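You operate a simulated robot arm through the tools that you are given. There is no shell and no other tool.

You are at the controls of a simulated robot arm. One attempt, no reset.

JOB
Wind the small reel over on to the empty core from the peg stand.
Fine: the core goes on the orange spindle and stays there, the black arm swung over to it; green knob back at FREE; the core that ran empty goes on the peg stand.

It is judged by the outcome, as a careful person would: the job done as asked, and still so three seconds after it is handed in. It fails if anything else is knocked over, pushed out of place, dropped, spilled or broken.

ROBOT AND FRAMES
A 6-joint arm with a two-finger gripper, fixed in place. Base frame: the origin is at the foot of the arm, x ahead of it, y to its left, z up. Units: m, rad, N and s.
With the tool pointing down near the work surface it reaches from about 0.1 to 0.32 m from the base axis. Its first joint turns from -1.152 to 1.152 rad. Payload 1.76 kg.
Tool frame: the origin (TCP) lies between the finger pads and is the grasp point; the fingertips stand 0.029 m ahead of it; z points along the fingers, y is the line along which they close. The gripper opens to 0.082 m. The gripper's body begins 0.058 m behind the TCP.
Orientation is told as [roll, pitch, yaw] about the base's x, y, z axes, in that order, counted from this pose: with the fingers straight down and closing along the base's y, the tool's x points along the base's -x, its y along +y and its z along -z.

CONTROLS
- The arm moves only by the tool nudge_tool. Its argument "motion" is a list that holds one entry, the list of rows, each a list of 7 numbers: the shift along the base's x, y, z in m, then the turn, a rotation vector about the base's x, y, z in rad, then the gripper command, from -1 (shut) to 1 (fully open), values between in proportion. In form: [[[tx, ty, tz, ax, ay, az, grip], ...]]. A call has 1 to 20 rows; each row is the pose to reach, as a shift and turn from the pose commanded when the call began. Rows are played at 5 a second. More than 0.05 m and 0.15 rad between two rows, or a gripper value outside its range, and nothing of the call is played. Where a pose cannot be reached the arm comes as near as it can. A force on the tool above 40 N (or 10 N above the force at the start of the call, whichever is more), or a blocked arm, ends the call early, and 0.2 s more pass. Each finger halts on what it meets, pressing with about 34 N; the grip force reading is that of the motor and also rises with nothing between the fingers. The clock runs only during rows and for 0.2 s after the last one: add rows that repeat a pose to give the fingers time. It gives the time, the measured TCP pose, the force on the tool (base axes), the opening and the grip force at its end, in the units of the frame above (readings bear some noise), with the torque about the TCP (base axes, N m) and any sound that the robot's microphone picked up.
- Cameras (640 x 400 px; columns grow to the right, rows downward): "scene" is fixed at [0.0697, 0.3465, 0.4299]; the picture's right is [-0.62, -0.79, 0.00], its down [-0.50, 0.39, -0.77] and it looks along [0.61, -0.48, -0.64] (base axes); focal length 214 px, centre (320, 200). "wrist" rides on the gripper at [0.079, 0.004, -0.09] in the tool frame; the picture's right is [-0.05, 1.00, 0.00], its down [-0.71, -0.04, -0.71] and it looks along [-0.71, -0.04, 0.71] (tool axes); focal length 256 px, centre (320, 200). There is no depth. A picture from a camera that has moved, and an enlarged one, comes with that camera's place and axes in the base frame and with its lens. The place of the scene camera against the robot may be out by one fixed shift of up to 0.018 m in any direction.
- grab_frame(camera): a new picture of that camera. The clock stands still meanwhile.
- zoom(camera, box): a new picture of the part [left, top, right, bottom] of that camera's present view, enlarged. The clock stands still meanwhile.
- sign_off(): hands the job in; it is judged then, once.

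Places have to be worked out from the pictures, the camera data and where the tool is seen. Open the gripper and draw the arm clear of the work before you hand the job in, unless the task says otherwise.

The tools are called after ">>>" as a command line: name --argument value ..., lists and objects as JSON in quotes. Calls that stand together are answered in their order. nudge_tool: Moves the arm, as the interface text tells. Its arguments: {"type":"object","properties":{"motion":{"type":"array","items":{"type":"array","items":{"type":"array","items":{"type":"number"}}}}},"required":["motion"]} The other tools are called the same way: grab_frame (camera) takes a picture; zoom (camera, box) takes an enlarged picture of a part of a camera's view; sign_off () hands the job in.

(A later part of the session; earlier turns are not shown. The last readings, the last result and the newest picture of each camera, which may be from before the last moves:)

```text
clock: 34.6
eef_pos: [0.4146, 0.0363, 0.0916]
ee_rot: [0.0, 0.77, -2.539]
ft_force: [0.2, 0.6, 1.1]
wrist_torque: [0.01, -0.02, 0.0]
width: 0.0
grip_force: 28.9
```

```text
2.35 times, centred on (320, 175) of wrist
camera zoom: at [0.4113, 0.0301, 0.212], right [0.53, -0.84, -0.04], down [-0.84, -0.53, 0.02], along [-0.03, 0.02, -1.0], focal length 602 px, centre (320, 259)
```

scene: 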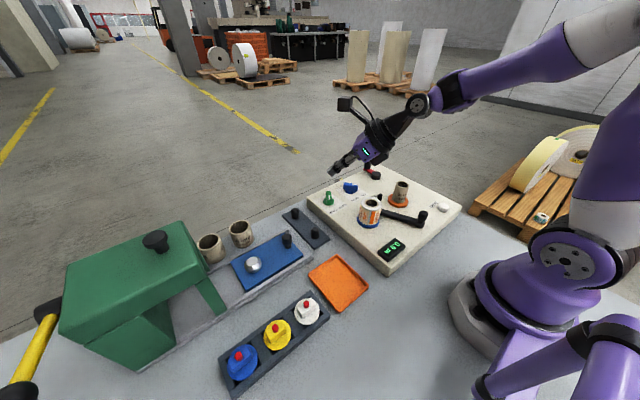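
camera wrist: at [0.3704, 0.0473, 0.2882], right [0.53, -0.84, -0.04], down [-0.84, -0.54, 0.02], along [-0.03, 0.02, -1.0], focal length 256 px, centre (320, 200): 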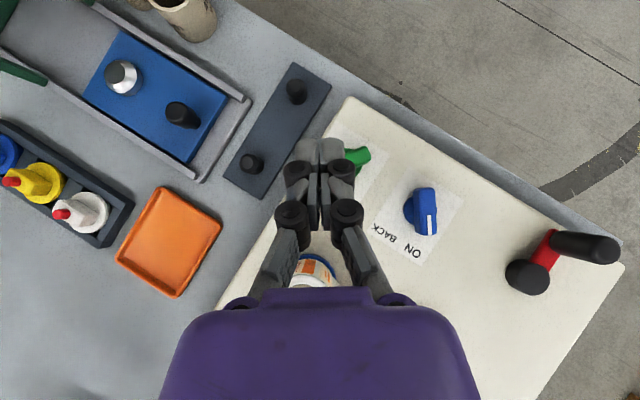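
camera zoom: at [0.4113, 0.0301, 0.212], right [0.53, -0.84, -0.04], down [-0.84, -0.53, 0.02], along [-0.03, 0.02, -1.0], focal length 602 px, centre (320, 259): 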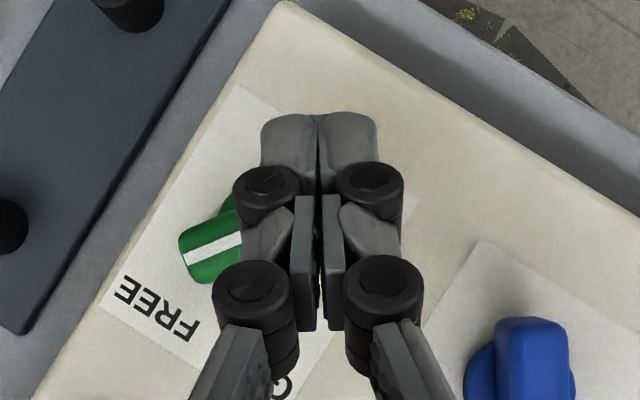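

The knob did not turn. The fingers passed over it, because re-triangulating puts its top at z≈0.058, lower than I assumed. I lift, go back, and repeat the push with the TCP at z≈0.072.

>>> nudge_tool --motion '[[[0, 0, 0.025, 0, 0, 0, -1], [-0.0139, -0.0339, 0.025, 0, 0, 0, -1], [-0.0139, -0.0339, 0.0, 0, 0, 0, -1], [-0.0139, -0.0339, -0.012, 0, 0, 0, -1], [-0.0139, -0.0339, -0.0195, 0, 0, 0, -1], [-0.0139, -0.0339, -0.0195, 0, 0, 0, -1]]]'

>>> zoom --camera "wrist" --box '[220, 90, 420, 260]'

>>> zoom --camera "scene" --box '[280, 140, 400, 230]'

```text
clock: 36.0
eef_pos: [0.3997, 0.0033, 0.0731]
ee_rot: [0.001, 0.77, -2.539]
ft_force: [-0.3, -0.2, -0.5]
wrist_torque: [0.0, 0.0, 0.02]
width: 0.0001
grip_force: 28.4
```

```text
2.35 times, centred on (320, 175) of wrist
camera zoom: at [0.3974, -0.0035, 0.1925], right [0.53, -0.84, -0.04], down [-0.84, -0.53, 0.02], along [-0.03, 0.02, -1.0], focal length 602 px, centre (320, 259)
```

zoom: 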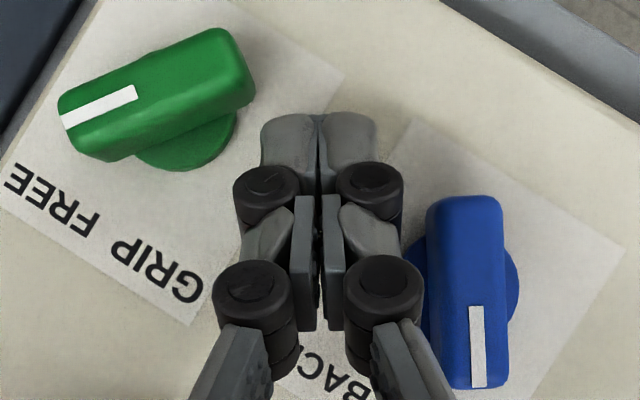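

```text
4.44 times, centred on (340, 185) of scene
camera zoom: at [0.0697, 0.3465, 0.4299], right [-0.62, -0.79, 0.0], down [-0.5, 0.39, -0.77], along [0.61, -0.48, -0.64], focal length 953 px, centre (231, 267)
```

zoom: 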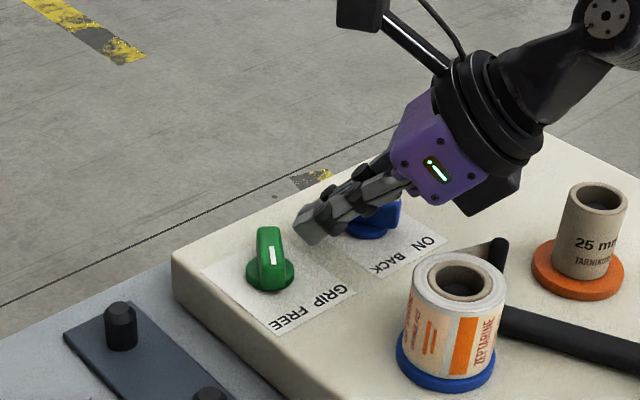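

The fingertips are now beside the knob at its own height. I push along the arc again.

>>> nudge_tool --motion '[[[0.001, 0.006, 0, 0, 0, 0, -1], [0.0022, 0.012, 0, 0, 0, 0, -1], [0.0045, 0.018, 0, 0, 0, 0, -1], [0.008, 0.024, 0, 0, 0, 0, -1], [0.0122, 0.029, 0, 0, 0, 0, -1], [0.0164, 0.0324, 0, 0, 0, 0, -1], [0.0164, 0.0324, 0, 0, 0, 0, -1]]]'

>>> zoom --camera "wrist" --box '[220, 90, 420, 260]'

>>> zoom --camera "scene" --box '[280, 140, 400, 230]'

```text
clock: 37.6
eef_pos: [0.4175, 0.0346, 0.0742]
ee_rot: [0.003, 0.771, -2.542]
ft_force: [4.4, -19.9, 1.9]
wrist_torque: [-0.11, -0.02, -0.05]
width: 0.0
grip_force: 28.7
```

```text
2.35 times, centred on (320, 175) of wrist
camera zoom: at [0.4144, 0.0277, 0.1931], right [0.53, -0.85, -0.03], down [-0.85, -0.53, 0.02], along [-0.03, 0.02, -1.0], focal length 602 px, centre (320, 259)
```

zoom: 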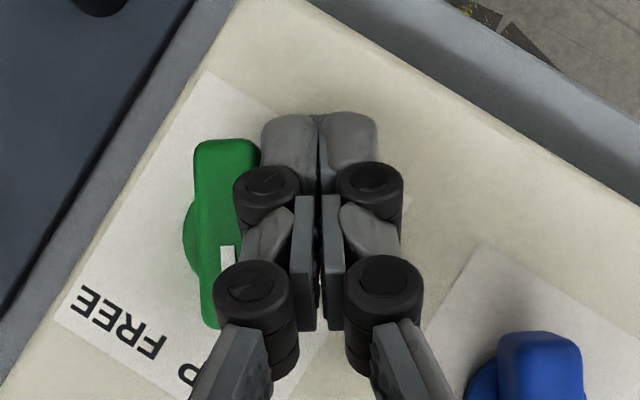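

```text
4.44 times, centred on (340, 185) of scene
camera zoom: at [0.0697, 0.3465, 0.4299], right [-0.62, -0.79, 0.0], down [-0.5, 0.39, -0.77], along [0.61, -0.48, -0.64], focal length 953 px, centre (231, 267)
```

zoom: 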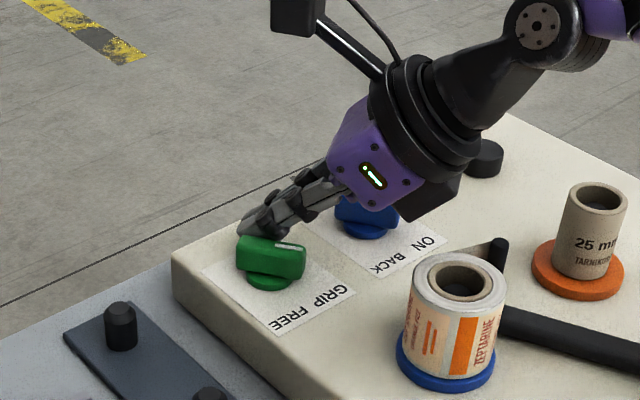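

The green knob is now at GRIP, parallel to the blue one and pushed to its stop. I back off, rise, and move over the black arm to look at it from above.

>>> nudge_tool --motion '[[[-0.002, -0.01, 0, 0, 0, 0, -1], [-0.004, -0.018, 0.02, 0, 0, 0, -1], [-0.01, -0.02, 0.06, 0, 0, 0, -1], [-0.03, -0.025, 0.1, 0, 0, 0, -1], [-0.06, -0.03, 0.125, 0, 0, 0, 0], [-0.09, -0.035, 0.125, 0, 0, 0, 1], [-0.12, -0.04, 0.125, 0, 0, 0, 1], [-0.14, -0.045, 0.125, 0, 0, 0, 1], [-0.14, -0.045, 0.125, 0, 0, 0, 1]]]'

>>> grab_frame --camera "wrist"

>>> zoom --camera "scene" --box '[290, 140, 470, 260]'

```text
clock: 39.6
eef_pos: [0.2748, -0.0094, 0.1985]
ee_rot: [0.001, 0.77, -2.539]
ft_force: [-0.3, -0.1, -0.1]
wrist_torque: [0.03, 0.01, 0.0]
width: 0.0817
grip_force: 0.1
```

```text
taken
camera wrist: at [0.2731, -0.0161, 0.3181], right [0.53, -0.84, -0.04], down [-0.84, -0.54, 0.02], along [-0.03, 0.02, -1.0], focal length 256 px, centre (320, 200)
```

wrist: 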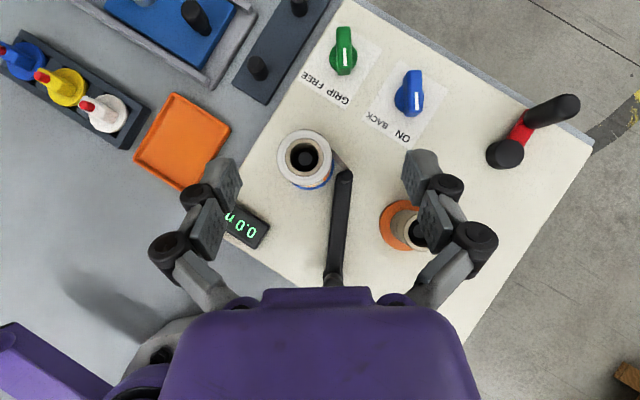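

```text
3.33 times, centred on (380, 200) of scene
camera zoom: at [0.0697, 0.3465, 0.4299], right [-0.62, -0.79, 0.0], down [-0.5, 0.39, -0.77], along [0.61, -0.48, -0.64], focal length 715 px, centre (120, 200)
```

zoom: 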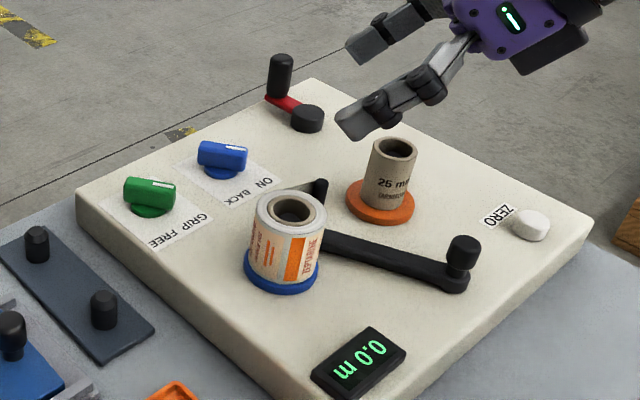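

The arm's bar runs from its pivot near (0.208,-0.059) to the pin near (0.300,-0.018). To clear the pivot knob I'll push mid-bar with the tool nearly straight down, so I stand the tool up now at height.

>>> nudge_tool --motion '[[[-0.003, 0, 0, -0.0757, 0.1106, 0, 1], [-0.006, 0, 0, -0.1514, 0.2211, 0, 0], [-0.01, 0, 0, -0.2272, 0.3317, 0, -1], [-0.013, 0, 0, -0.3029, 0.4422, 0, -1], [-0.017, -0.003, -0.02, -0.3786, 0.5528, 0, -1], [-0.017, -0.003, -0.04, -0.3786, 0.5528, 0, -1], [-0.017, -0.003, -0.04, -0.3786, 0.5528, 0, -1]]]'

>>> grab_frame --camera "wrist"

>>> zoom --camera "scene" --box '[290, 110, 470, 240]'

```text
clock: 41.2
eef_pos: [0.2592, -0.0132, 0.1571]
ee_rot: [-0.002, 0.1, -2.54]
ft_force: [0.5, -0.9, -0.4]
wrist_torque: [0.04, 0.0, 0.01]
width: 0.0001
grip_force: 28.7
```

```text
taken
camera wrist: at [0.3187, 0.0228, 0.2551], right [0.52, -0.85, -0.01], down [-0.66, -0.41, 0.63], along [-0.54, -0.33, -0.77], focal length 256 px, centre (320, 200)
```

wrist: 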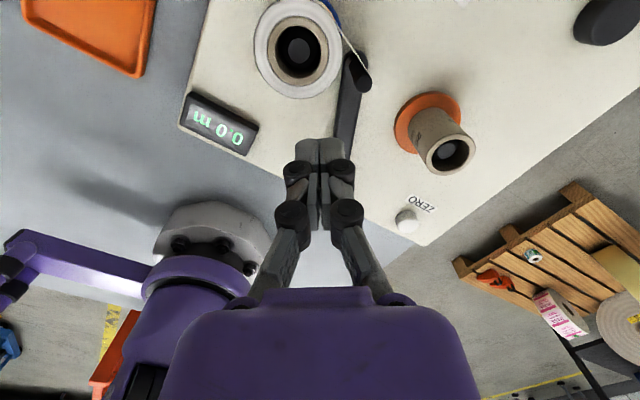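

```text
3.08 times, centred on (380, 175) of scene
camera zoom: at [0.0697, 0.3465, 0.4299], right [-0.62, -0.79, 0.0], down [-0.5, 0.39, -0.77], along [0.61, -0.48, -0.64], focal length 660 px, centre (135, 277)
```

zoom: 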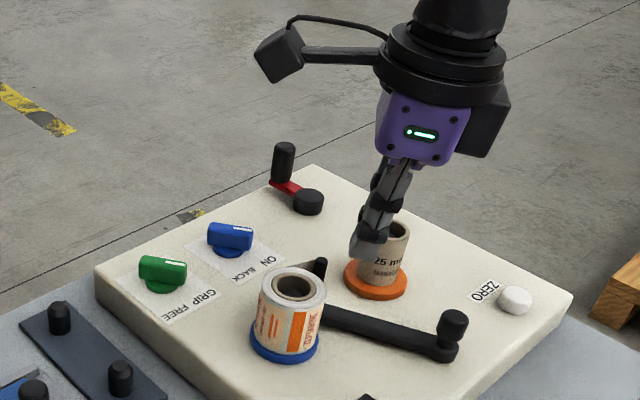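

The tool is upright above the gap beside the bar. I descend partway, check clearance from the reel and bar, and then go lower.

>>> nudge_tool --motion '[[[-0.002, 0, -0.03, 0, 0, 0, -1], [-0.003, 0, -0.055, 0, 0, 0, -1], [-0.003, 0, -0.068, 0, 0, 0, -1], [-0.003, 0, -0.068, 0, 0, 0, -1]]]'

>>> zoom --camera "wrist" --box '[220, 20, 440, 180]'

>>> zoom --camera "scene" --box '[330, 150, 450, 240]'

```text
clock: 42.2
eef_pos: [0.2565, -0.0139, 0.0895]
ee_rot: [-0.002, 0.099, -2.539]
ft_force: [0.0, 1.0, 0.0]
wrist_torque: [0.0, -0.01, -0.04]
width: 0.0
grip_force: 28.5
```

```text
2.50 times, centred on (330, 100) of wrist
camera zoom: at [0.3156, 0.0229, 0.1869], right [0.52, -0.85, -0.01], down [-0.66, -0.41, 0.63], along [-0.54, -0.33, -0.77], focal length 640 px, centre (295, 450)
```

zoom: 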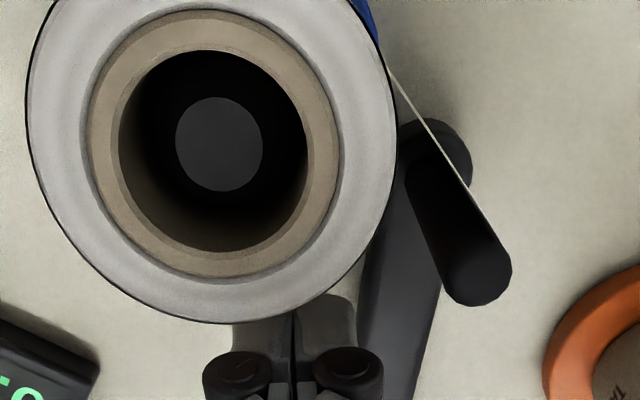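

```text
4.44 times, centred on (390, 195) of scene
camera zoom: at [0.0697, 0.3465, 0.4299], right [-0.62, -0.79, 0.0], down [-0.5, 0.39, -0.77], along [0.61, -0.48, -0.64], focal length 953 px, centre (9, 222)
```

zoom: 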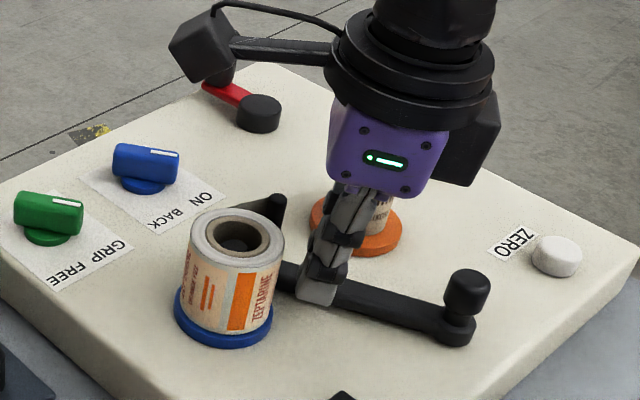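

There is clear space beside both reel and bar. I lower to bar height and push toward −y in small steps, stopping short of the core to look.

>>> nudge_tool --motion '[[[0, 0, -0.007, 0, 0, 0, -1], [0, 0, -0.014, 0, 0, 0, -1], [0, -0.006, -0.014, 0, 0, 0, -1], [0.001, -0.012, -0.014, 0, 0, 0, -1], [0.002, -0.018, -0.014, 0, 0, 0, -1], [0.003, -0.024, -0.014, 0, 0, 0, -1], [0.003, -0.03, -0.014, 0, 0, 0, -1], [0.003, -0.03, -0.014, 0, 0, 0, -1]]]'

>>> zoom --camera "wrist" --box '[220, 20, 440, 180]'

>>> zoom --camera "scene" --box '[330, 150, 450, 240]'

```text
clock: 43.1
eef_pos: [0.2588, -0.0171, 0.076]
ee_rot: [-0.009, 0.111, -2.524]
ft_force: [1.3, 2.0, 0.1]
wrist_torque: [0.05, -0.03, 0.03]
width: 0.0
grip_force: 29.3
stopped in row 4: the force on the tool passed its limit at 48 N (the readings are from after the stop); the commanded pose is now the measured one
```

```text
2.50 times, centred on (330, 100) of wrist
camera zoom: at [0.3164, 0.0189, 0.1738], right [0.54, -0.84, -0.01], down [-0.65, -0.42, 0.63], along [-0.53, -0.33, -0.78], focal length 640 px, centre (295, 450)
```

zoom: 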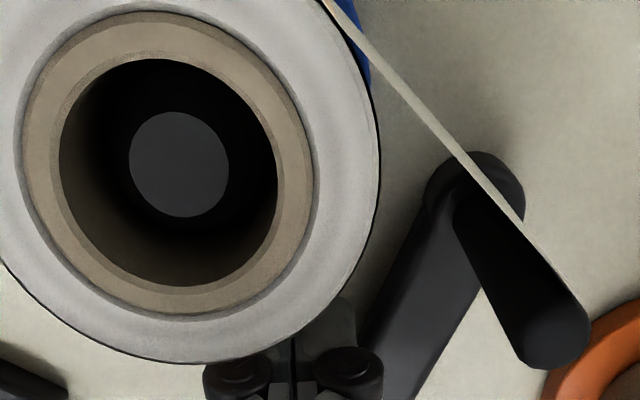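

```text
4.44 times, centred on (390, 195) of scene
camera zoom: at [0.0698, 0.3465, 0.4299], right [-0.62, -0.79, 0.0], down [-0.5, 0.39, -0.77], along [0.61, -0.48, -0.64], focal length 953 px, centre (9, 222)
```

zoom: 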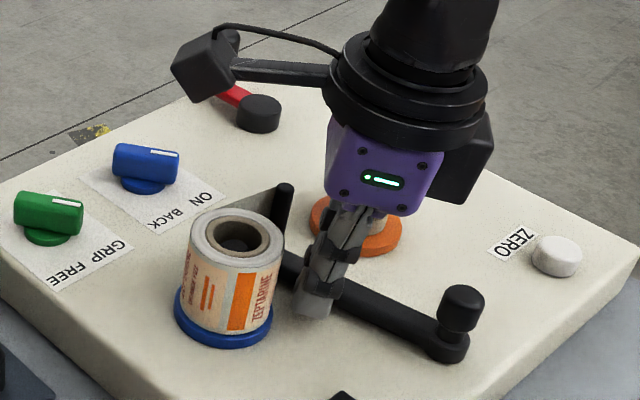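

The push stopped at 48 N. The pictures show why: the pin moved toward −y while the knob end moved toward +y, so the pivot is mid-bar and I was pushing almost on it. I'll use the raised knob on the base-side end instead. I rise clear, turn the heading, and look.

>>> nudge_tool --motion '[[[-0.001, 0.004, 0, 0, 0, 0, -1], [-0.001, 0.004, 0.03, 0, 0, 0, -1], [-0.001, 0.004, 0.06, 0, 0, 0, -1], [0.005, 0.0, 0.09, 0, 0, -0.1, -0.5], [0.015, -0.005, 0.1, 0, 0, -0.2, 0], [0.02, -0.01, 0.1, 0, 0, -0.3, 0.5], [0.03, -0.015, 0.1, 0, 0, -0.4, 1], [0.03, -0.02, 0.1, 0, 0, -0.5, 1], [0.03, -0.02, 0.1, 0, 0, -0.5, 1]]]'

>>> grab_frame --camera "wrist"

>>> zoom --camera "scene" --box '[330, 150, 450, 240]'

```text
clock: 45.1
eef_pos: [0.2883, -0.037, 0.1751]
ee_rot: [-0.007, 0.108, -3.027]
ft_force: [0.4, -0.2, 0.5]
wrist_torque: [-0.04, 0.04, 0.01]
width: 0.0821
grip_force: 0.1
```

```text
taken
camera wrist: at [0.3567, -0.0341, 0.2731], right [0.06, -1.0, -0.01], down [-0.78, -0.06, 0.63], along [-0.63, -0.03, -0.78], focal length 256 px, centre (320, 200)
```

wrist: 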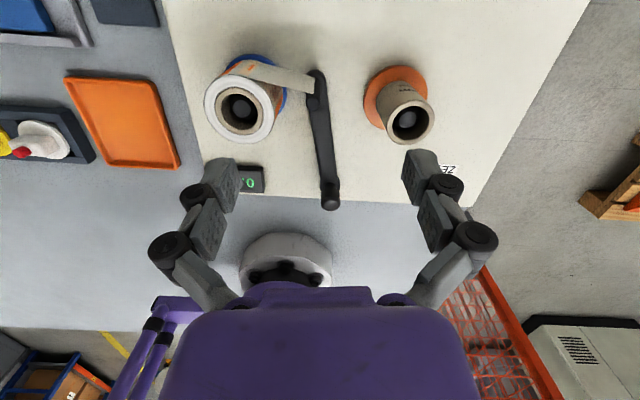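

```text
4.44 times, centred on (390, 195) of scene
camera zoom: at [0.0697, 0.3465, 0.4299], right [-0.62, -0.79, 0.0], down [-0.5, 0.39, -0.77], along [0.61, -0.48, -0.64], focal length 953 px, centre (9, 222)
```

zoom: 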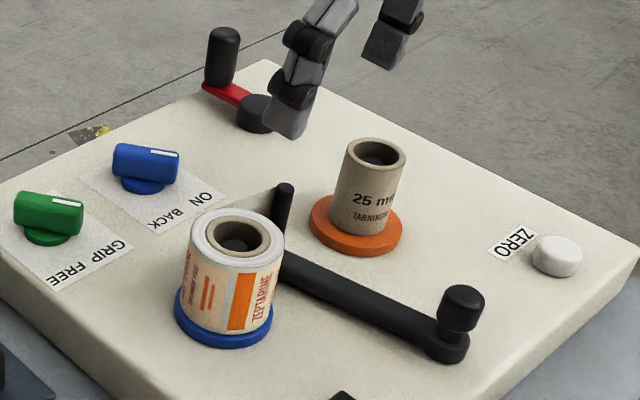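

The bar now lies almost along x, with the handle knob at about (0.195,-0.052). I move above it with the fingers partly open to straddle it.

>>> nudge_tool --motion '[[[-0.03, -0.005, 0, 0, 0, 0, 0.2], [-0.06, -0.01, 0, 0, 0, 0, 0], [-0.096, -0.015, 0, 0, 0, 0, 0], [-0.096, -0.015, -0.03, 0, 0, 0, 0], [-0.096, -0.015, -0.053, 0, 0, 0, 0], [-0.096, -0.015, -0.053, 0, 0, 0, 0]]]'

>>> grab_frame --camera "wrist"

>>> zoom --camera "scene" --box '[350, 150, 470, 240]'

```text
clock: 46.5
eef_pos: [0.1913, -0.0528, 0.1233]
ee_rot: [-0.007, 0.108, -3.025]
ft_force: [-1.0, -0.1, 0.2]
wrist_torque: [-0.02, 0.04, 0.02]
width: 0.0412
grip_force: 0.1
```

```text
taken
camera wrist: at [0.2603, -0.0491, 0.2201], right [0.06, -1.0, -0.01], down [-0.78, -0.06, 0.63], along [-0.63, -0.03, -0.78], focal length 256 px, centre (320, 200)
```

wrist: 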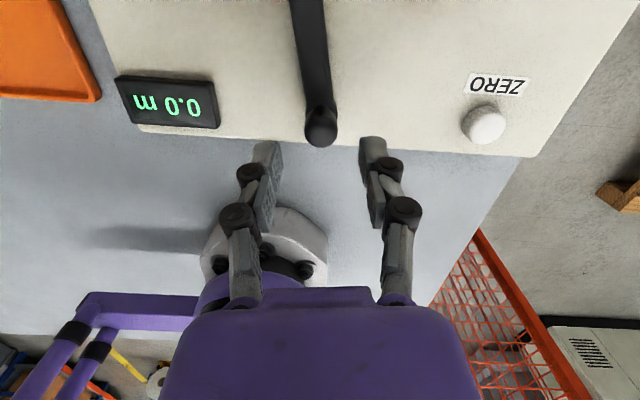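

```text
4.44 times, centred on (410, 195) of scene
camera zoom: at [0.0697, 0.3465, 0.4299], right [-0.62, -0.79, 0.0], down [-0.5, 0.39, -0.77], along [0.61, -0.48, -0.64], focal length 953 px, centre (-80, 222)
```

zoom: 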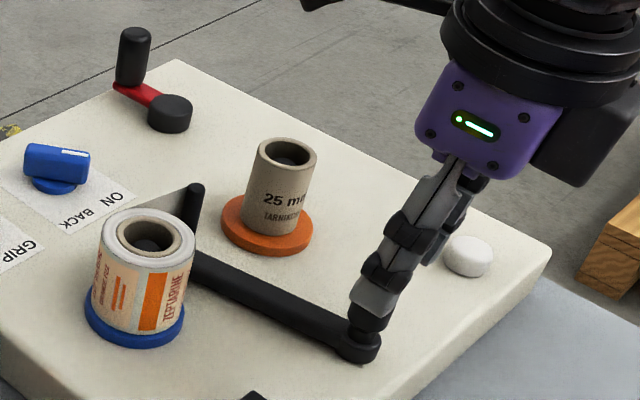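

The fingertips straddle the knob, and I descend around it. Then I carry it toward +y along its arc in small steps.

>>> nudge_tool --motion '[[[0.001, 0.001, -0.015, 0, 0, 0, 0], [0.001, 0.001, -0.031, 0, 0, 0, 0], [0.001, 0.001, -0.031, 0, 0, 0, 0]]]'

>>> nudge_tool --motion '[[[0, 0.004, 0, 0, 0, 0, 0], [0, 0.008, 0, 0, 0, 0, 0], [0, 0.012, 0, 0, 0, 0, 0], [0, 0.016, 0, 0, 0, 0, 0], [0, 0.02, 0, 0, 0, 0, 0], [0, 0.02, 0, 0, 0, 0, 0]]]'

>>> grab_frame --camera "wrist"

>>> zoom --camera "scene" --box '[350, 150, 470, 240]'

```text
clock: 47.3
eef_pos: [0.1928, -0.0507, 0.0916]
ee_rot: [-0.007, 0.109, -3.024]
ft_force: [0.3, -0.4, -0.3]
wrist_torque: [-0.01, 0.01, 0.06]
width: 0.041
grip_force: 0.1
```

```text
clock: 48.7
eef_pos: [0.1928, -0.0316, 0.0915]
ee_rot: [-0.008, 0.109, -3.024]
ft_force: [0.2, -0.8, 0.4]
wrist_torque: [0.01, -0.02, 0.03]
width: 0.0414
grip_force: 0.3
```

```text
taken
camera wrist: at [0.2615, -0.0278, 0.19], right [0.06, -1.0, -0.01], down [-0.78, -0.06, 0.63], along [-0.63, -0.03, -0.78], focal length 256 px, centre (320, 200)
```

wrist: 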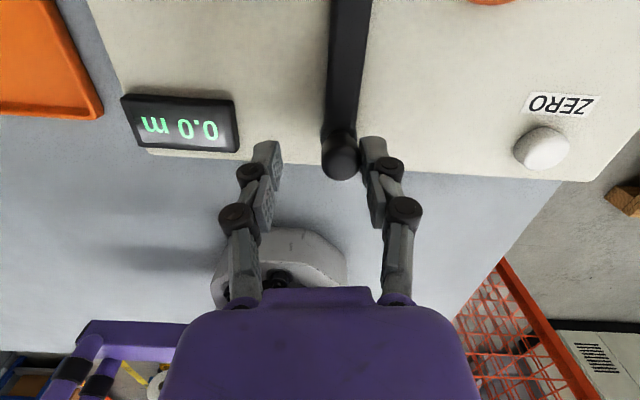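

```text
4.44 times, centred on (410, 195) of scene
camera zoom: at [0.0697, 0.3465, 0.4299], right [-0.62, -0.79, 0.0], down [-0.5, 0.39, -0.77], along [0.61, -0.48, -0.64], focal length 953 px, centre (-80, 222)
```

zoom: 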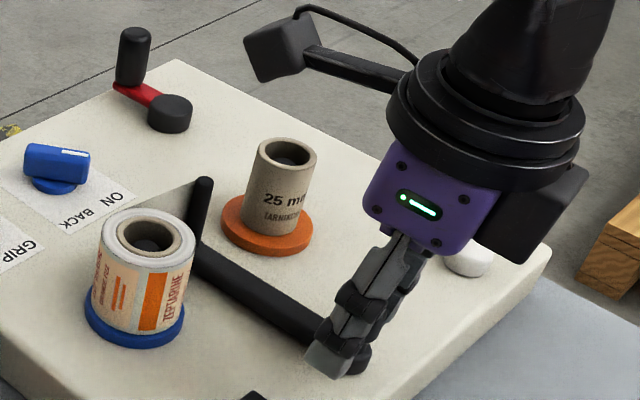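

The swing works, with the pin moving toward the orange core. I narrow the opening so the other finger clears the display, then continue toward +y.

>>> nudge_tool --motion '[[[0, 0, 0, 0, 0, 0, -0.2], [0, 0, 0, 0, 0, 0, -0.37], [0, 0.004, 0, 0, 0, 0, -0.37], [0, 0.008, 0, 0, 0, 0, -0.37], [0, 0.012, 0, 0, 0, 0, -0.37], [0.0005, 0.016, 0, 0, 0, 0, -0.37], [0.0005, 0.016, 0, 0, 0, 0, -0.37]]]'

>>> grab_frame --camera "wrist"

>>> zoom --camera "scene" --box '[350, 150, 470, 240]'

```text
clock: 50.3
eef_pos: [0.1938, -0.0153, 0.0931]
ee_rot: [-0.006, 0.109, -3.025]
ft_force: [0.3, -0.7, -0.5]
wrist_torque: [0.01, 0.01, 0.0]
width: 0.026
grip_force: 0.1
```

```text
taken
camera wrist: at [0.2621, -0.012, 0.1901], right [0.06, -1.0, -0.01], down [-0.78, -0.06, 0.63], along [-0.63, -0.03, -0.78], focal length 256 px, centre (320, 200)
```

wrist: 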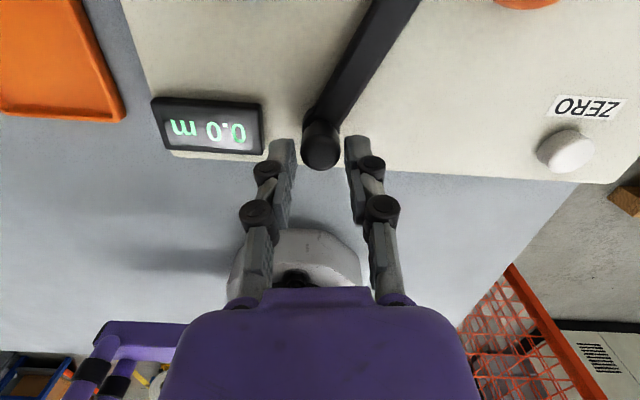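

```text
4.44 times, centred on (410, 195) of scene
camera zoom: at [0.0697, 0.3465, 0.4299], right [-0.62, -0.79, 0.0], down [-0.5, 0.39, -0.77], along [0.61, -0.48, -0.64], focal length 953 px, centre (-80, 222)
```

zoom: 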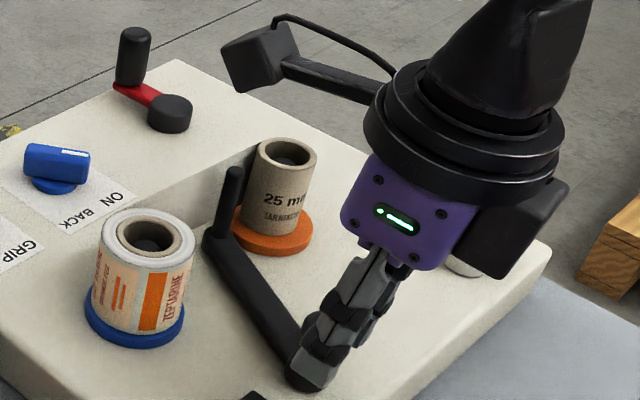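

The web now runs from the reel past the pin to the orange core. I nudge a bit further to find the arm's end stop.

>>> nudge_tool --motion '[[[0.0005, 0.002, 0, 0, 0, 0, -0.37], [0.001, 0.004, 0, 0, 0, 0, -0.37], [0.001, 0.006, 0, 0, 0, 0, -0.37], [0.001, 0.006, 0, 0, 0, 0, -0.37]]]'

>>> zoom --camera "scene" --box '[350, 150, 470, 240]'

```text
clock: 51.3
eef_pos: [0.1954, -0.0094, 0.0918]
ee_rot: [-0.009, 0.106, -3.026]
ft_force: [-2.3, -9.5, -2.6]
wrist_torque: [-0.23, 0.09, -0.11]
width: 0.032
grip_force: 5.0
```

```text
4.44 times, centred on (410, 195) of scene
camera zoom: at [0.0697, 0.3465, 0.4299], right [-0.62, -0.79, 0.0], down [-0.5, 0.39, -0.77], along [0.61, -0.48, -0.64], focal length 953 px, centre (-80, 222)
```

zoom: 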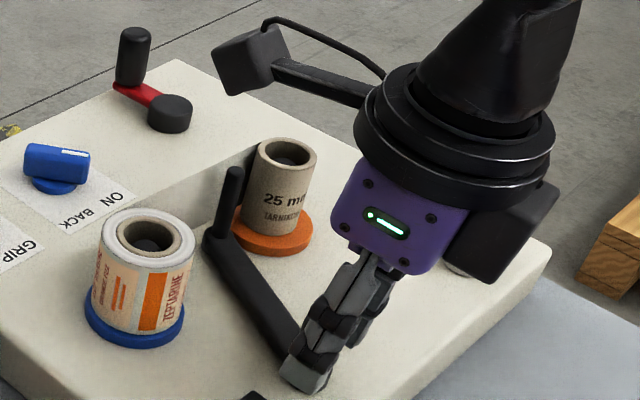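

The arm is against its stop: the reaction was 9.5 N and the arm did not move further. I ease off, rise, tilt the tool again and go over the crank for a look from above.

>>> nudge_tool --motion '[[[-0.001, -0.005, 0, 0, 0, 0, -0.3], [-0.001, -0.007, 0.03, 0, 0, 0, -0.2], [0, -0.007, 0.06, 0, 0, 0, 0], [0.0, -0.01, 0.1, 0, 0, 0, 0.5], [0.03, -0.03, 0.11, 0.0153, -0.1317, 0, 1], [0.06, -0.05, 0.11, 0.0307, -0.2634, 0, 1], [0.09, -0.07, 0.11, 0.046, -0.3951, 0, 1], [0.12, -0.09, 0.11, 0.0614, -0.5268, 0, 1], [0.15, -0.11, 0.11, 0.0767, -0.6585, 0, 1], [0.185, -0.125, 0.11, 0.0767, -0.6585, 0, 1], [0.215, -0.136, 0.11, 0.0767, -0.6585, 0, 1], [0.215, -0.136, 0.11, 0.0767, -0.6585, 0, 1]]]'

>>> grab_frame --camera "wrist"

>>> grab_frame --camera "scene"

```text
clock: 53.9
eef_pos: [0.4093, -0.1449, 0.2032]
ee_rot: [-0.008, 0.771, -3.026]
ft_force: [0.2, 0.6, -0.5]
wrist_torque: [-0.03, 0.0, 0.04]
width: 0.0821
grip_force: 0.1
```

```text
taken
camera wrist: at [0.4041, -0.1509, 0.3221], right [0.08, -1.0, -0.04], down [-1.0, -0.08, 0.01], along [-0.02, 0.04, -1.0], focal length 256 px, centre (320, 200)
```

wrist: 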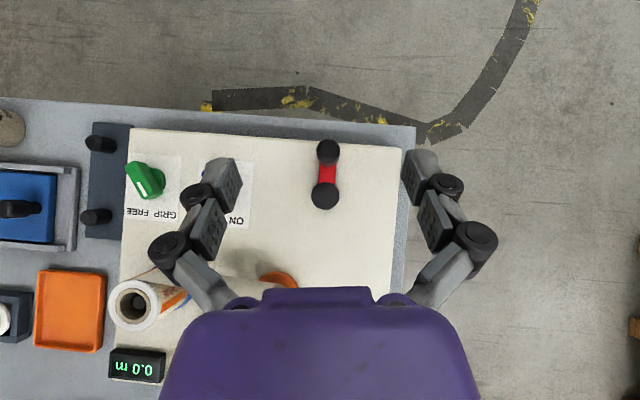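

```text
taken
```

scene: 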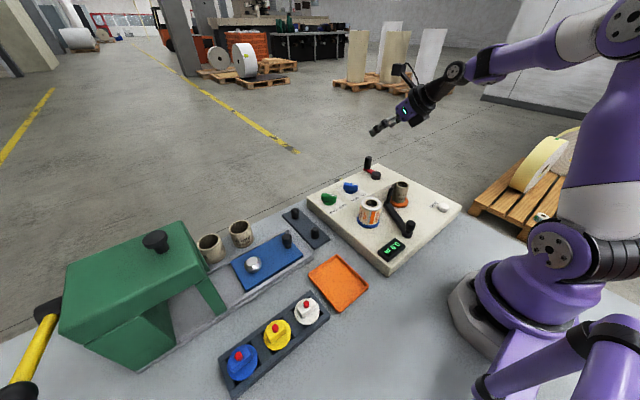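

I zoom in on the crank to measure its hub, handle and radius.

>>> zoom --camera "wrist" --box '[270, 120, 390, 220]'

>>> zoom --camera "scene" --box '[340, 140, 430, 210]'

```text
4.00 times, centred on (330, 170) of wrist
camera zoom: at [0.4041, -0.1509, 0.3221], right [0.08, -1.0, -0.04], down [-1.0, -0.08, 0.01], along [-0.02, 0.04, -1.0], focal length 1024 px, centre (280, 320)
```

zoom: 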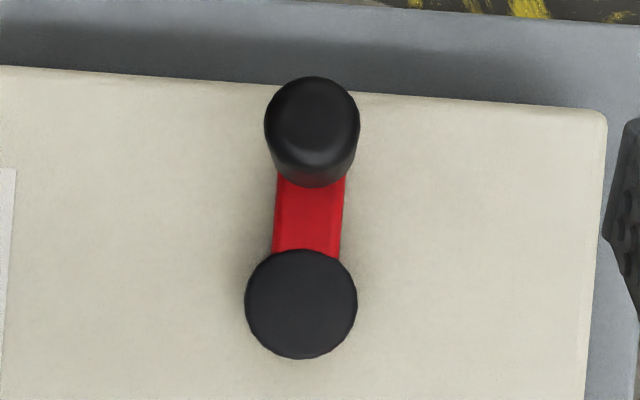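

```text
5.71 times, centred on (385, 175) of scene
camera zoom: at [0.0698, 0.3465, 0.4299], right [-0.62, -0.79, 0.0], down [-0.5, 0.39, -0.77], along [0.61, -0.48, -0.64], focal length 1226 px, centre (-51, 343)
```

zoom: 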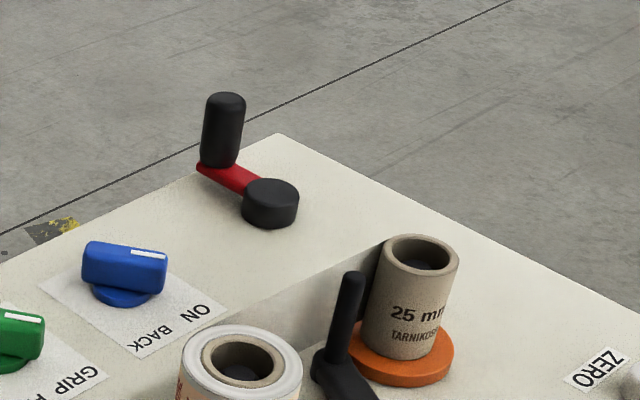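

The crank's hub is at about (0.4035,-0.147), with its handle at (0.4445,-0.147), radius about 0.041 and handle top at z≈0.09. I descend around the handle with the fingers open.

>>> nudge_tool --motion '[[[0.015, -0.001, -0.02, 0, 0, 0, 0.6], [0.03, -0.002, -0.05, 0, 0, 0, 0.2], [0.0352, -0.002, -0.08, 0, 0, 0, 0.2], [0.0352, -0.002, -0.1, 0, 0, 0, 0.2], [0.0352, -0.002, -0.122, 0, 0, 0, 0.2], [0.0352, -0.002, -0.122, 0, 0, 0, 0.2]]]'

>>> zoom --camera "wrist" --box '[240, 100, 400, 240]'

>>> zoom --camera "scene" --box '[330, 120, 430, 210]'

```text
clock: 55.3
eef_pos: [0.4445, -0.1473, 0.0796]
ee_rot: [-0.007, 0.77, -3.024]
ft_force: [1.2, -0.1, 0.0]
wrist_torque: [-0.03, -0.01, 0.0]
width: 0.0493
grip_force: 0.0
```

```text
2.86 times, centred on (320, 170) of wrist
camera zoom: at [0.4387, -0.1527, 0.1997], right [0.08, -1.0, -0.04], down [-1.0, -0.08, 0.01], along [-0.02, 0.04, -1.0], focal length 731 px, centre (320, 286)
```

zoom: 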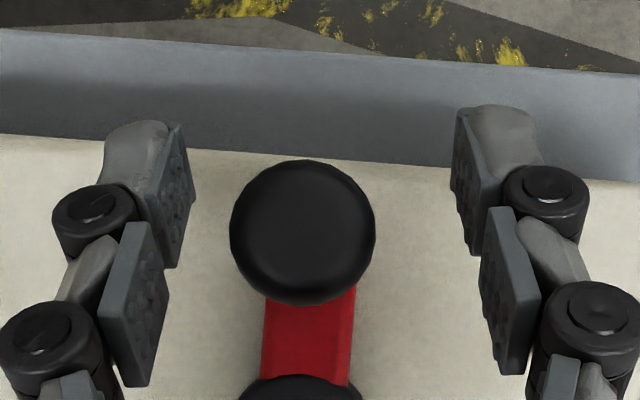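

```text
4.44 times, centred on (380, 165) of scene
camera zoom: at [0.0697, 0.3465, 0.4299], right [-0.62, -0.79, 0.0], down [-0.5, 0.39, -0.77], along [0.61, -0.48, -0.64], focal length 953 px, centre (53, 356)
```

zoom: 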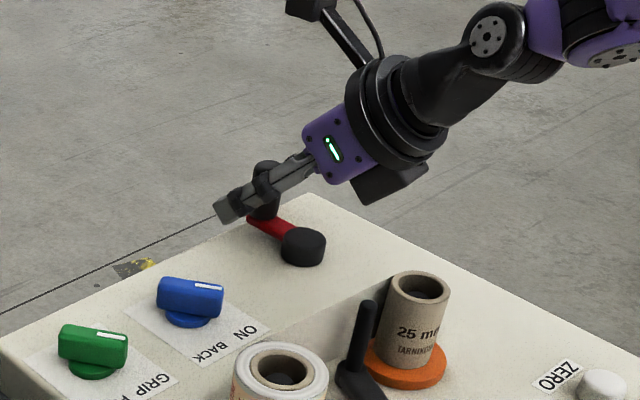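

The handle is between the fingers. I centre, close on it, and then test a small clockwise turn (seen from above), which matches the web running onto the core's far side.

>>> nudge_tool --motion '[[[0, 0.0012, 0.001, 0, 0, 0, -0.2], [0, 0.0012, 0.001, 0, 0, 0, -1], [0, 0.0012, 0.001, 0, 0, 0, -1]]]'

>>> nudge_tool --motion '[[[-0.0004, -0.0055, 0, 0, 0, 0, -1], [-0.0014, -0.0106, 0, 0, 0, 0, -1], [-0.0031, -0.0156, 0, 0, 0, 0, -1], [-0.0055, -0.0204, 0, 0, 0, 0, -1], [-0.0055, -0.0204, 0, 0, 0, 0, -1]]]'

>>> grab_frame --camera "scene"

>>> grab_frame --camera "wrist"

```text
clock: 56.1
eef_pos: [0.445, -0.1476, 0.081]
ee_rot: [-0.006, 0.772, -3.023]
ft_force: [-5.6, 0.5, 4.2]
wrist_torque: [-0.04, -0.02, 0.0]
width: 0.0204
grip_force: 36.5
```

```text
clock: 57.3
eef_pos: [0.4389, -0.1661, 0.0812]
ee_rot: [-0.009, 0.771, -3.025]
ft_force: [-20.4, 13.4, 14.9]
wrist_torque: [0.23, -0.33, 0.02]
width: 0.0206
grip_force: 36.1
```

```text
taken
```

scene: 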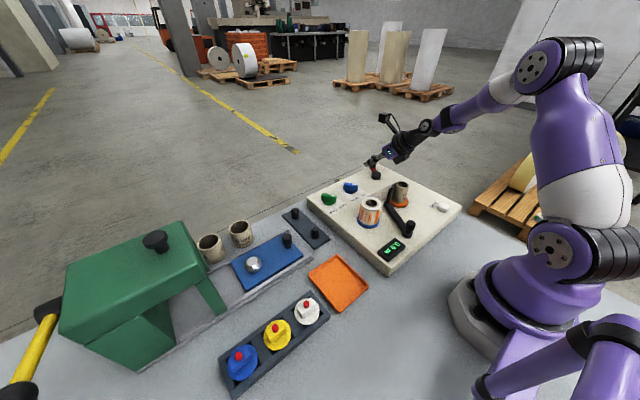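

```text
taken
camera wrist: at [0.4332, -0.1713, 0.201], right [0.09, -1.0, -0.04], down [-1.0, -0.09, 0.01], along [-0.02, 0.04, -1.0], focal length 256 px, centre (320, 200)
```

wrist: 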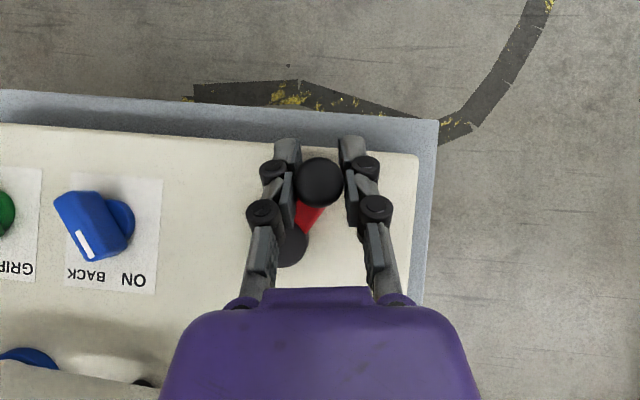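

The crank turns; the force is mostly radial, so my radius is slightly too big. I check the display.

>>> zoom --camera "scene" --box '[350, 170, 430, 265]'

```text
4.21 times, centred on (390, 218) of scene
camera zoom: at [0.0697, 0.3465, 0.4299], right [-0.62, -0.79, 0.0], down [-0.5, 0.39, -0.77], along [0.61, -0.48, -0.63], focal length 903 px, centre (25, 126)
```

zoom: 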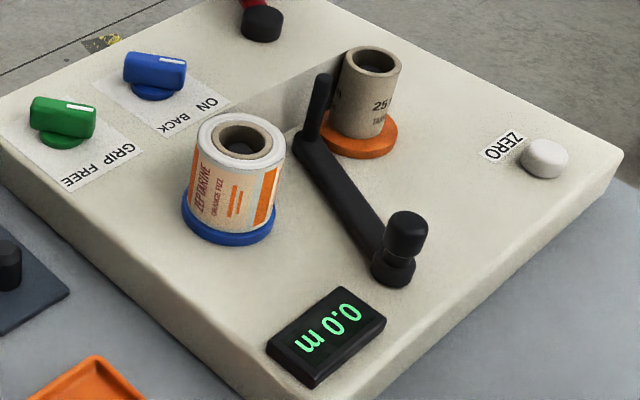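

The display still reads 0.0, and both labels turned counter-clockwise, which would pay web back onto the reel. So the crank should go the other way. First I relieve the radial force to learn the true circle.

>>> nudge_tool --motion '[[[-0.0009, 0.0005, 0, 0, 0, 0, -1], [-0.0009, 0.0005, 0, 0, 0, 0, -1]]]'

>>> nudge_tool --motion '[[[-0.0009, 0.0005, 0, 0, 0, 0, -1], [-0.0009, 0.0005, 0, 0, 0, 0, -1]]]'

```text
clock: 57.9
eef_pos: [0.438, -0.1681, 0.0815]
ee_rot: [-0.005, 0.773, -3.025]
ft_force: [-7.6, 4.6, 10.4]
wrist_torque: [0.09, 0.62, 0.01]
width: 0.0205
grip_force: 36.6
```

```text
clock: 58.5
eef_pos: [0.4378, -0.1657, 0.0805]
ee_rot: [-0.003, 0.773, -3.024]
ft_force: [23.8, -15.6, -11.5]
wrist_torque: [-0.13, -0.3, -0.03]
width: 0.0203
grip_force: 36.0
```

Zero radial force lies about 1.25 mm inside, giving a true radius of about 0.0388. I now turn the crank counter-clockwise and watch the reels and display.

>>> nudge_tool --motion '[[[0.001, -0.0007, 0, 0, 0, 0, -1], [0.0054, 0.0084, 0, 0, 0, 0, -1], [0.0072, 0.0184, 0, 0, 0, 0, -1], [0.0065, 0.0285, 0, 0, 0, 0, -1], [0.0031, 0.038, 0, 0, 0, 0, -1], [-0.0027, 0.0464, 0, 0, 0, 0, -1], [-0.0104, 0.0529, 0, 0, 0, 0, -1], [-0.0104, 0.0529, 0, 0, 0, 0, -1]]]'

>>> zoom --camera "scene" --box '[350, 170, 430, 265]'

>>> grab_frame --camera "wrist"

```text
clock: 60.3
eef_pos: [0.4282, -0.1125, 0.0815]
ee_rot: [-0.007, 0.773, -3.022]
ft_force: [1.2, 1.1, 5.4]
wrist_torque: [0.05, -0.16, 0.0]
width: 0.0203
grip_force: 36.1
```

```text
4.21 times, centred on (390, 218) of scene
camera zoom: at [0.0697, 0.3465, 0.4299], right [-0.62, -0.79, 0.0], down [-0.5, 0.39, -0.77], along [0.61, -0.48, -0.64], focal length 903 px, centre (25, 126)
```

zoom: 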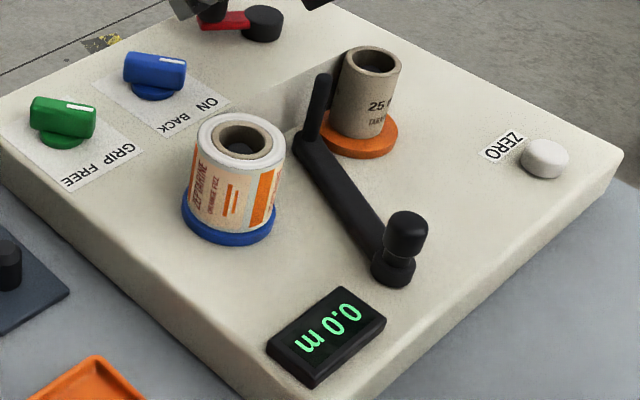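

```text
taken
camera wrist: at [0.4211, -0.1174, 0.201], right [0.08, -1.0, -0.04], down [-1.0, -0.09, 0.01], along [-0.02, 0.04, -1.0], focal length 256 px, centre (320, 200)
```

wrist: 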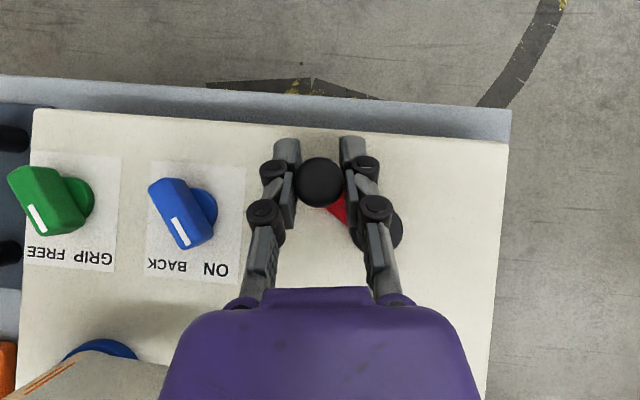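

The circle is now nearly force-free. To judge the gearing and direction I turn 15° more and compare the labels closely.

>>> zoom --camera "scene" --box '[355, 175, 415, 230]'

>>> nudge_tool --motion '[[[-0.0043, 0.0025, 0, 0, 0, 0, -1], [-0.009, 0.0044, 0, 0, 0, 0, -1], [-0.009, 0.0044, 0, 0, 0, 0, -1]]]'

>>> zoom --camera "scene" --box '[355, 175, 415, 230]'

```text
7.27 times, centred on (385, 202) of scene
camera zoom: at [0.0697, 0.3465, 0.4299], right [-0.62, -0.79, 0.0], down [-0.5, 0.39, -0.77], along [0.61, -0.48, -0.64], focal length 1560 px, centre (-153, 182)
```

zoom: 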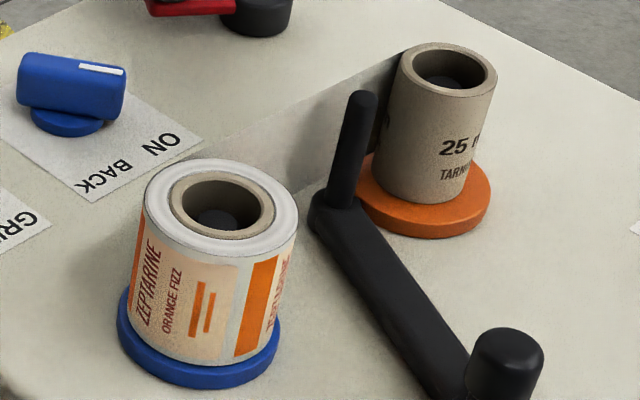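

```text
clock: 61.1
eef_pos: [0.4179, -0.1074, 0.082]
ee_rot: [-0.008, 0.771, -3.025]
ft_force: [1.2, 4.6, 2.7]
wrist_torque: [0.02, -0.18, -0.02]
width: 0.0203
grip_force: 36.0
```

```text
7.27 times, centred on (385, 202) of scene
camera zoom: at [0.0697, 0.3465, 0.4299], right [-0.62, -0.79, 0.0], down [-0.5, 0.39, -0.77], along [0.61, -0.48, -0.64], focal length 1560 px, centre (-153, 182)
```

zoom: 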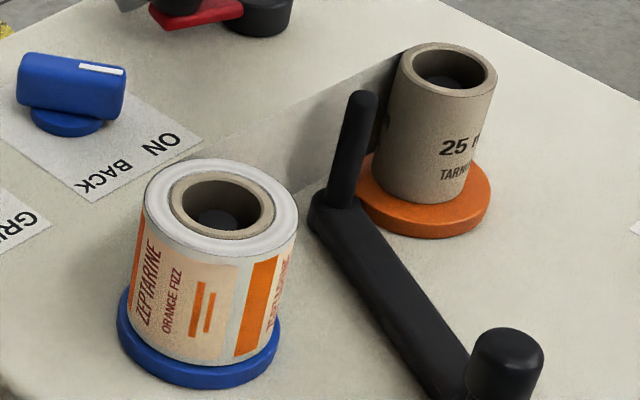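

Counter-clockwise cranking moves neither spindle, while the earlier clockwise 33° turned the core by about 33°. So it drives one way, clockwise with ON, and that was too little to register on the display. I crank clockwise through most of a turn and check.

>>> nudge_tool --motion '[[[0.014, -0.0079, 0, 0, 0, 0, -1], [0.0235, -0.021, 0, 0, 0, 0, -1], [0.0269, -0.0369, 0, 0, 0, 0, -1], [0.0235, -0.0528, 0, 0, 0, 0, -1], [0.014, -0.0659, 0, 0, 0, 0, -1], [0, -0.074, 0, 0, 0, 0, -1], [-0.0162, -0.0757, 0, 0, 0, 0, -1], [-0.0316, -0.0707, 0, 0, 0, 0, -1], [-0.0437, -0.0598, 0, 0, 0, 0, -1], [-0.0437, -0.0598, 0, 0, 0, 0, -1]]]'

>>> zoom --camera "scene" --box '[350, 170, 430, 265]'

>>> grab_frame --camera "wrist"

```text
clock: 63.3
eef_pos: [0.3737, -0.1674, 0.0803]
ee_rot: [-0.008, 0.773, -3.025]
ft_force: [-14.6, -8.7, 24.5]
wrist_torque: [0.0, 0.49, 0.11]
width: 0.0216
grip_force: 35.8
```

```text
4.21 times, centred on (390, 218) of scene
camera zoom: at [0.0696, 0.3465, 0.4298], right [-0.62, -0.79, 0.0], down [-0.5, 0.39, -0.77], along [0.61, -0.48, -0.63], focal length 903 px, centre (25, 126)
```

zoom: 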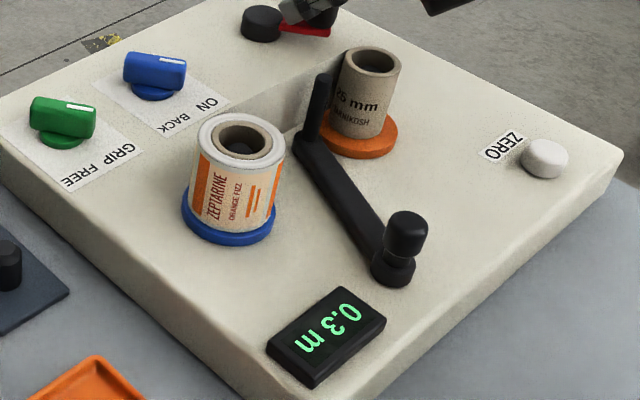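

```text
taken
camera wrist: at [0.368, -0.1738, 0.201], right [0.08, -1.0, -0.04], down [-1.0, -0.09, 0.01], along [-0.02, 0.04, -1.0], focal length 256 px, centre (320, 200)
```

wrist: 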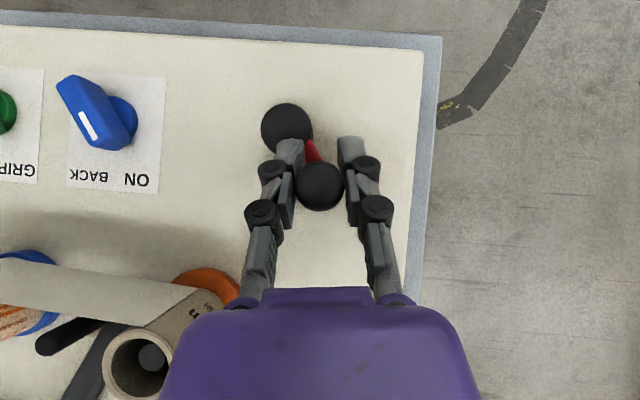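

The display reads 0.3 m, so clockwise cranking winds on. I refine the circle slightly and go on for one and a half turns.

>>> nudge_tool --motion '[[[-0.0078, 0.0165, 0, 0, 0, 0, -1], [-0.0064, 0.035, 0, 0, 0, 0, -1], [0.0033, 0.0508, 0, 0, 0, 0, -1], [0.0191, 0.0605, 0, 0, 0, 0, -1], [0.0376, 0.0619, 0, 0, 0, 0, -1], [0.0547, 0.0548, 0, 0, 0, 0, -1], [0.0668, 0.0407, 0, 0, 0, 0, -1], [0.0711, 0.0227, 0, 0, 0, 0, -1], [0.0668, 0.0047, 0, 0, 0, 0, -1], [0.0547, -0.0094, 0, 0, 0, 0, -1], [0.0376, -0.0165, 0, 0, 0, 0, -1], [0.0191, -0.0151, 0, 0, 0, 0, -1], [0.0033, -0.0054, 0, 0, 0, 0, -1], [-0.0064, 0.0104, 0, 0, 0, 0, -1], [-0.0078, 0.0289, 0, 0, 0, 0, -1], [-0.0007, 0.046, 0, 0, 0, 0, -1], [0.0134, 0.0581, 0, 0, 0, 0, -1], [0.0314, 0.0624, 0, 0, 0, 0, -1], [0.0494, 0.0581, 0, 0, 0, 0, -1], [0.0635, 0.046, 0, 0, 0, 0, -1]]]'

>>> zoom --camera "scene" --box '[350, 170, 430, 265]'

>>> grab_frame --camera "wrist"

```text
clock: 65.1
eef_pos: [0.4444, -0.1323, 0.0822]
ee_rot: [-0.007, 0.778, -3.02]
ft_force: [1.1, 0.2, -0.1]
wrist_torque: [-0.03, -0.09, 0.01]
width: 0.0204
grip_force: 35.6
stopped in row 8: the force on the tool passed its limit at 44 N (the readings are from after the stop); the commanded pose is now the measured one
```

```text
4.21 times, centred on (390, 218) of scene
camera zoom: at [0.0697, 0.3465, 0.4299], right [-0.62, -0.79, 0.0], down [-0.5, 0.39, -0.77], along [0.61, -0.48, -0.64], focal length 903 px, centre (25, 126)
```

zoom: 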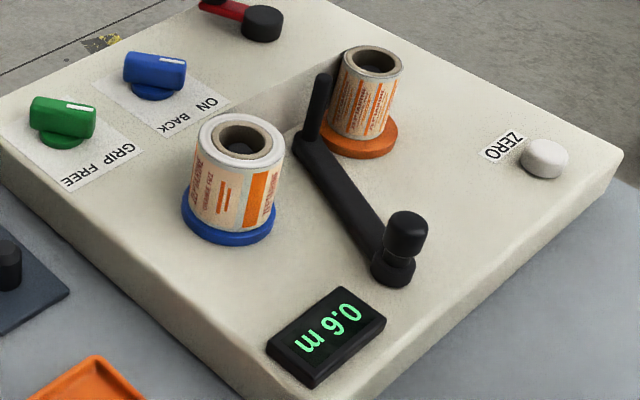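

```text
taken
camera wrist: at [0.4377, -0.1372, 0.2018], right [0.09, -0.99, -0.04], down [-1.0, -0.09, 0.01], along [-0.01, 0.04, -1.0], focal length 256 px, centre (320, 200)
```

wrist: 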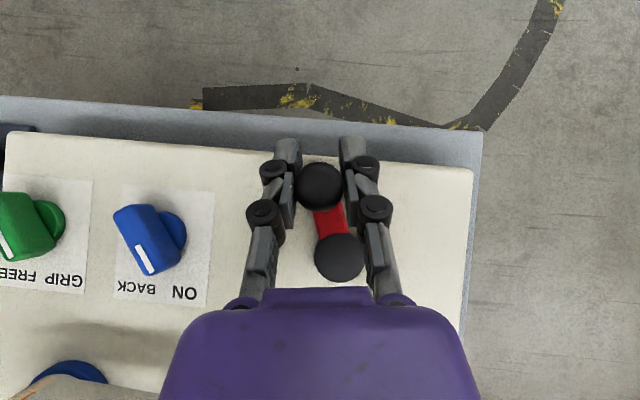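

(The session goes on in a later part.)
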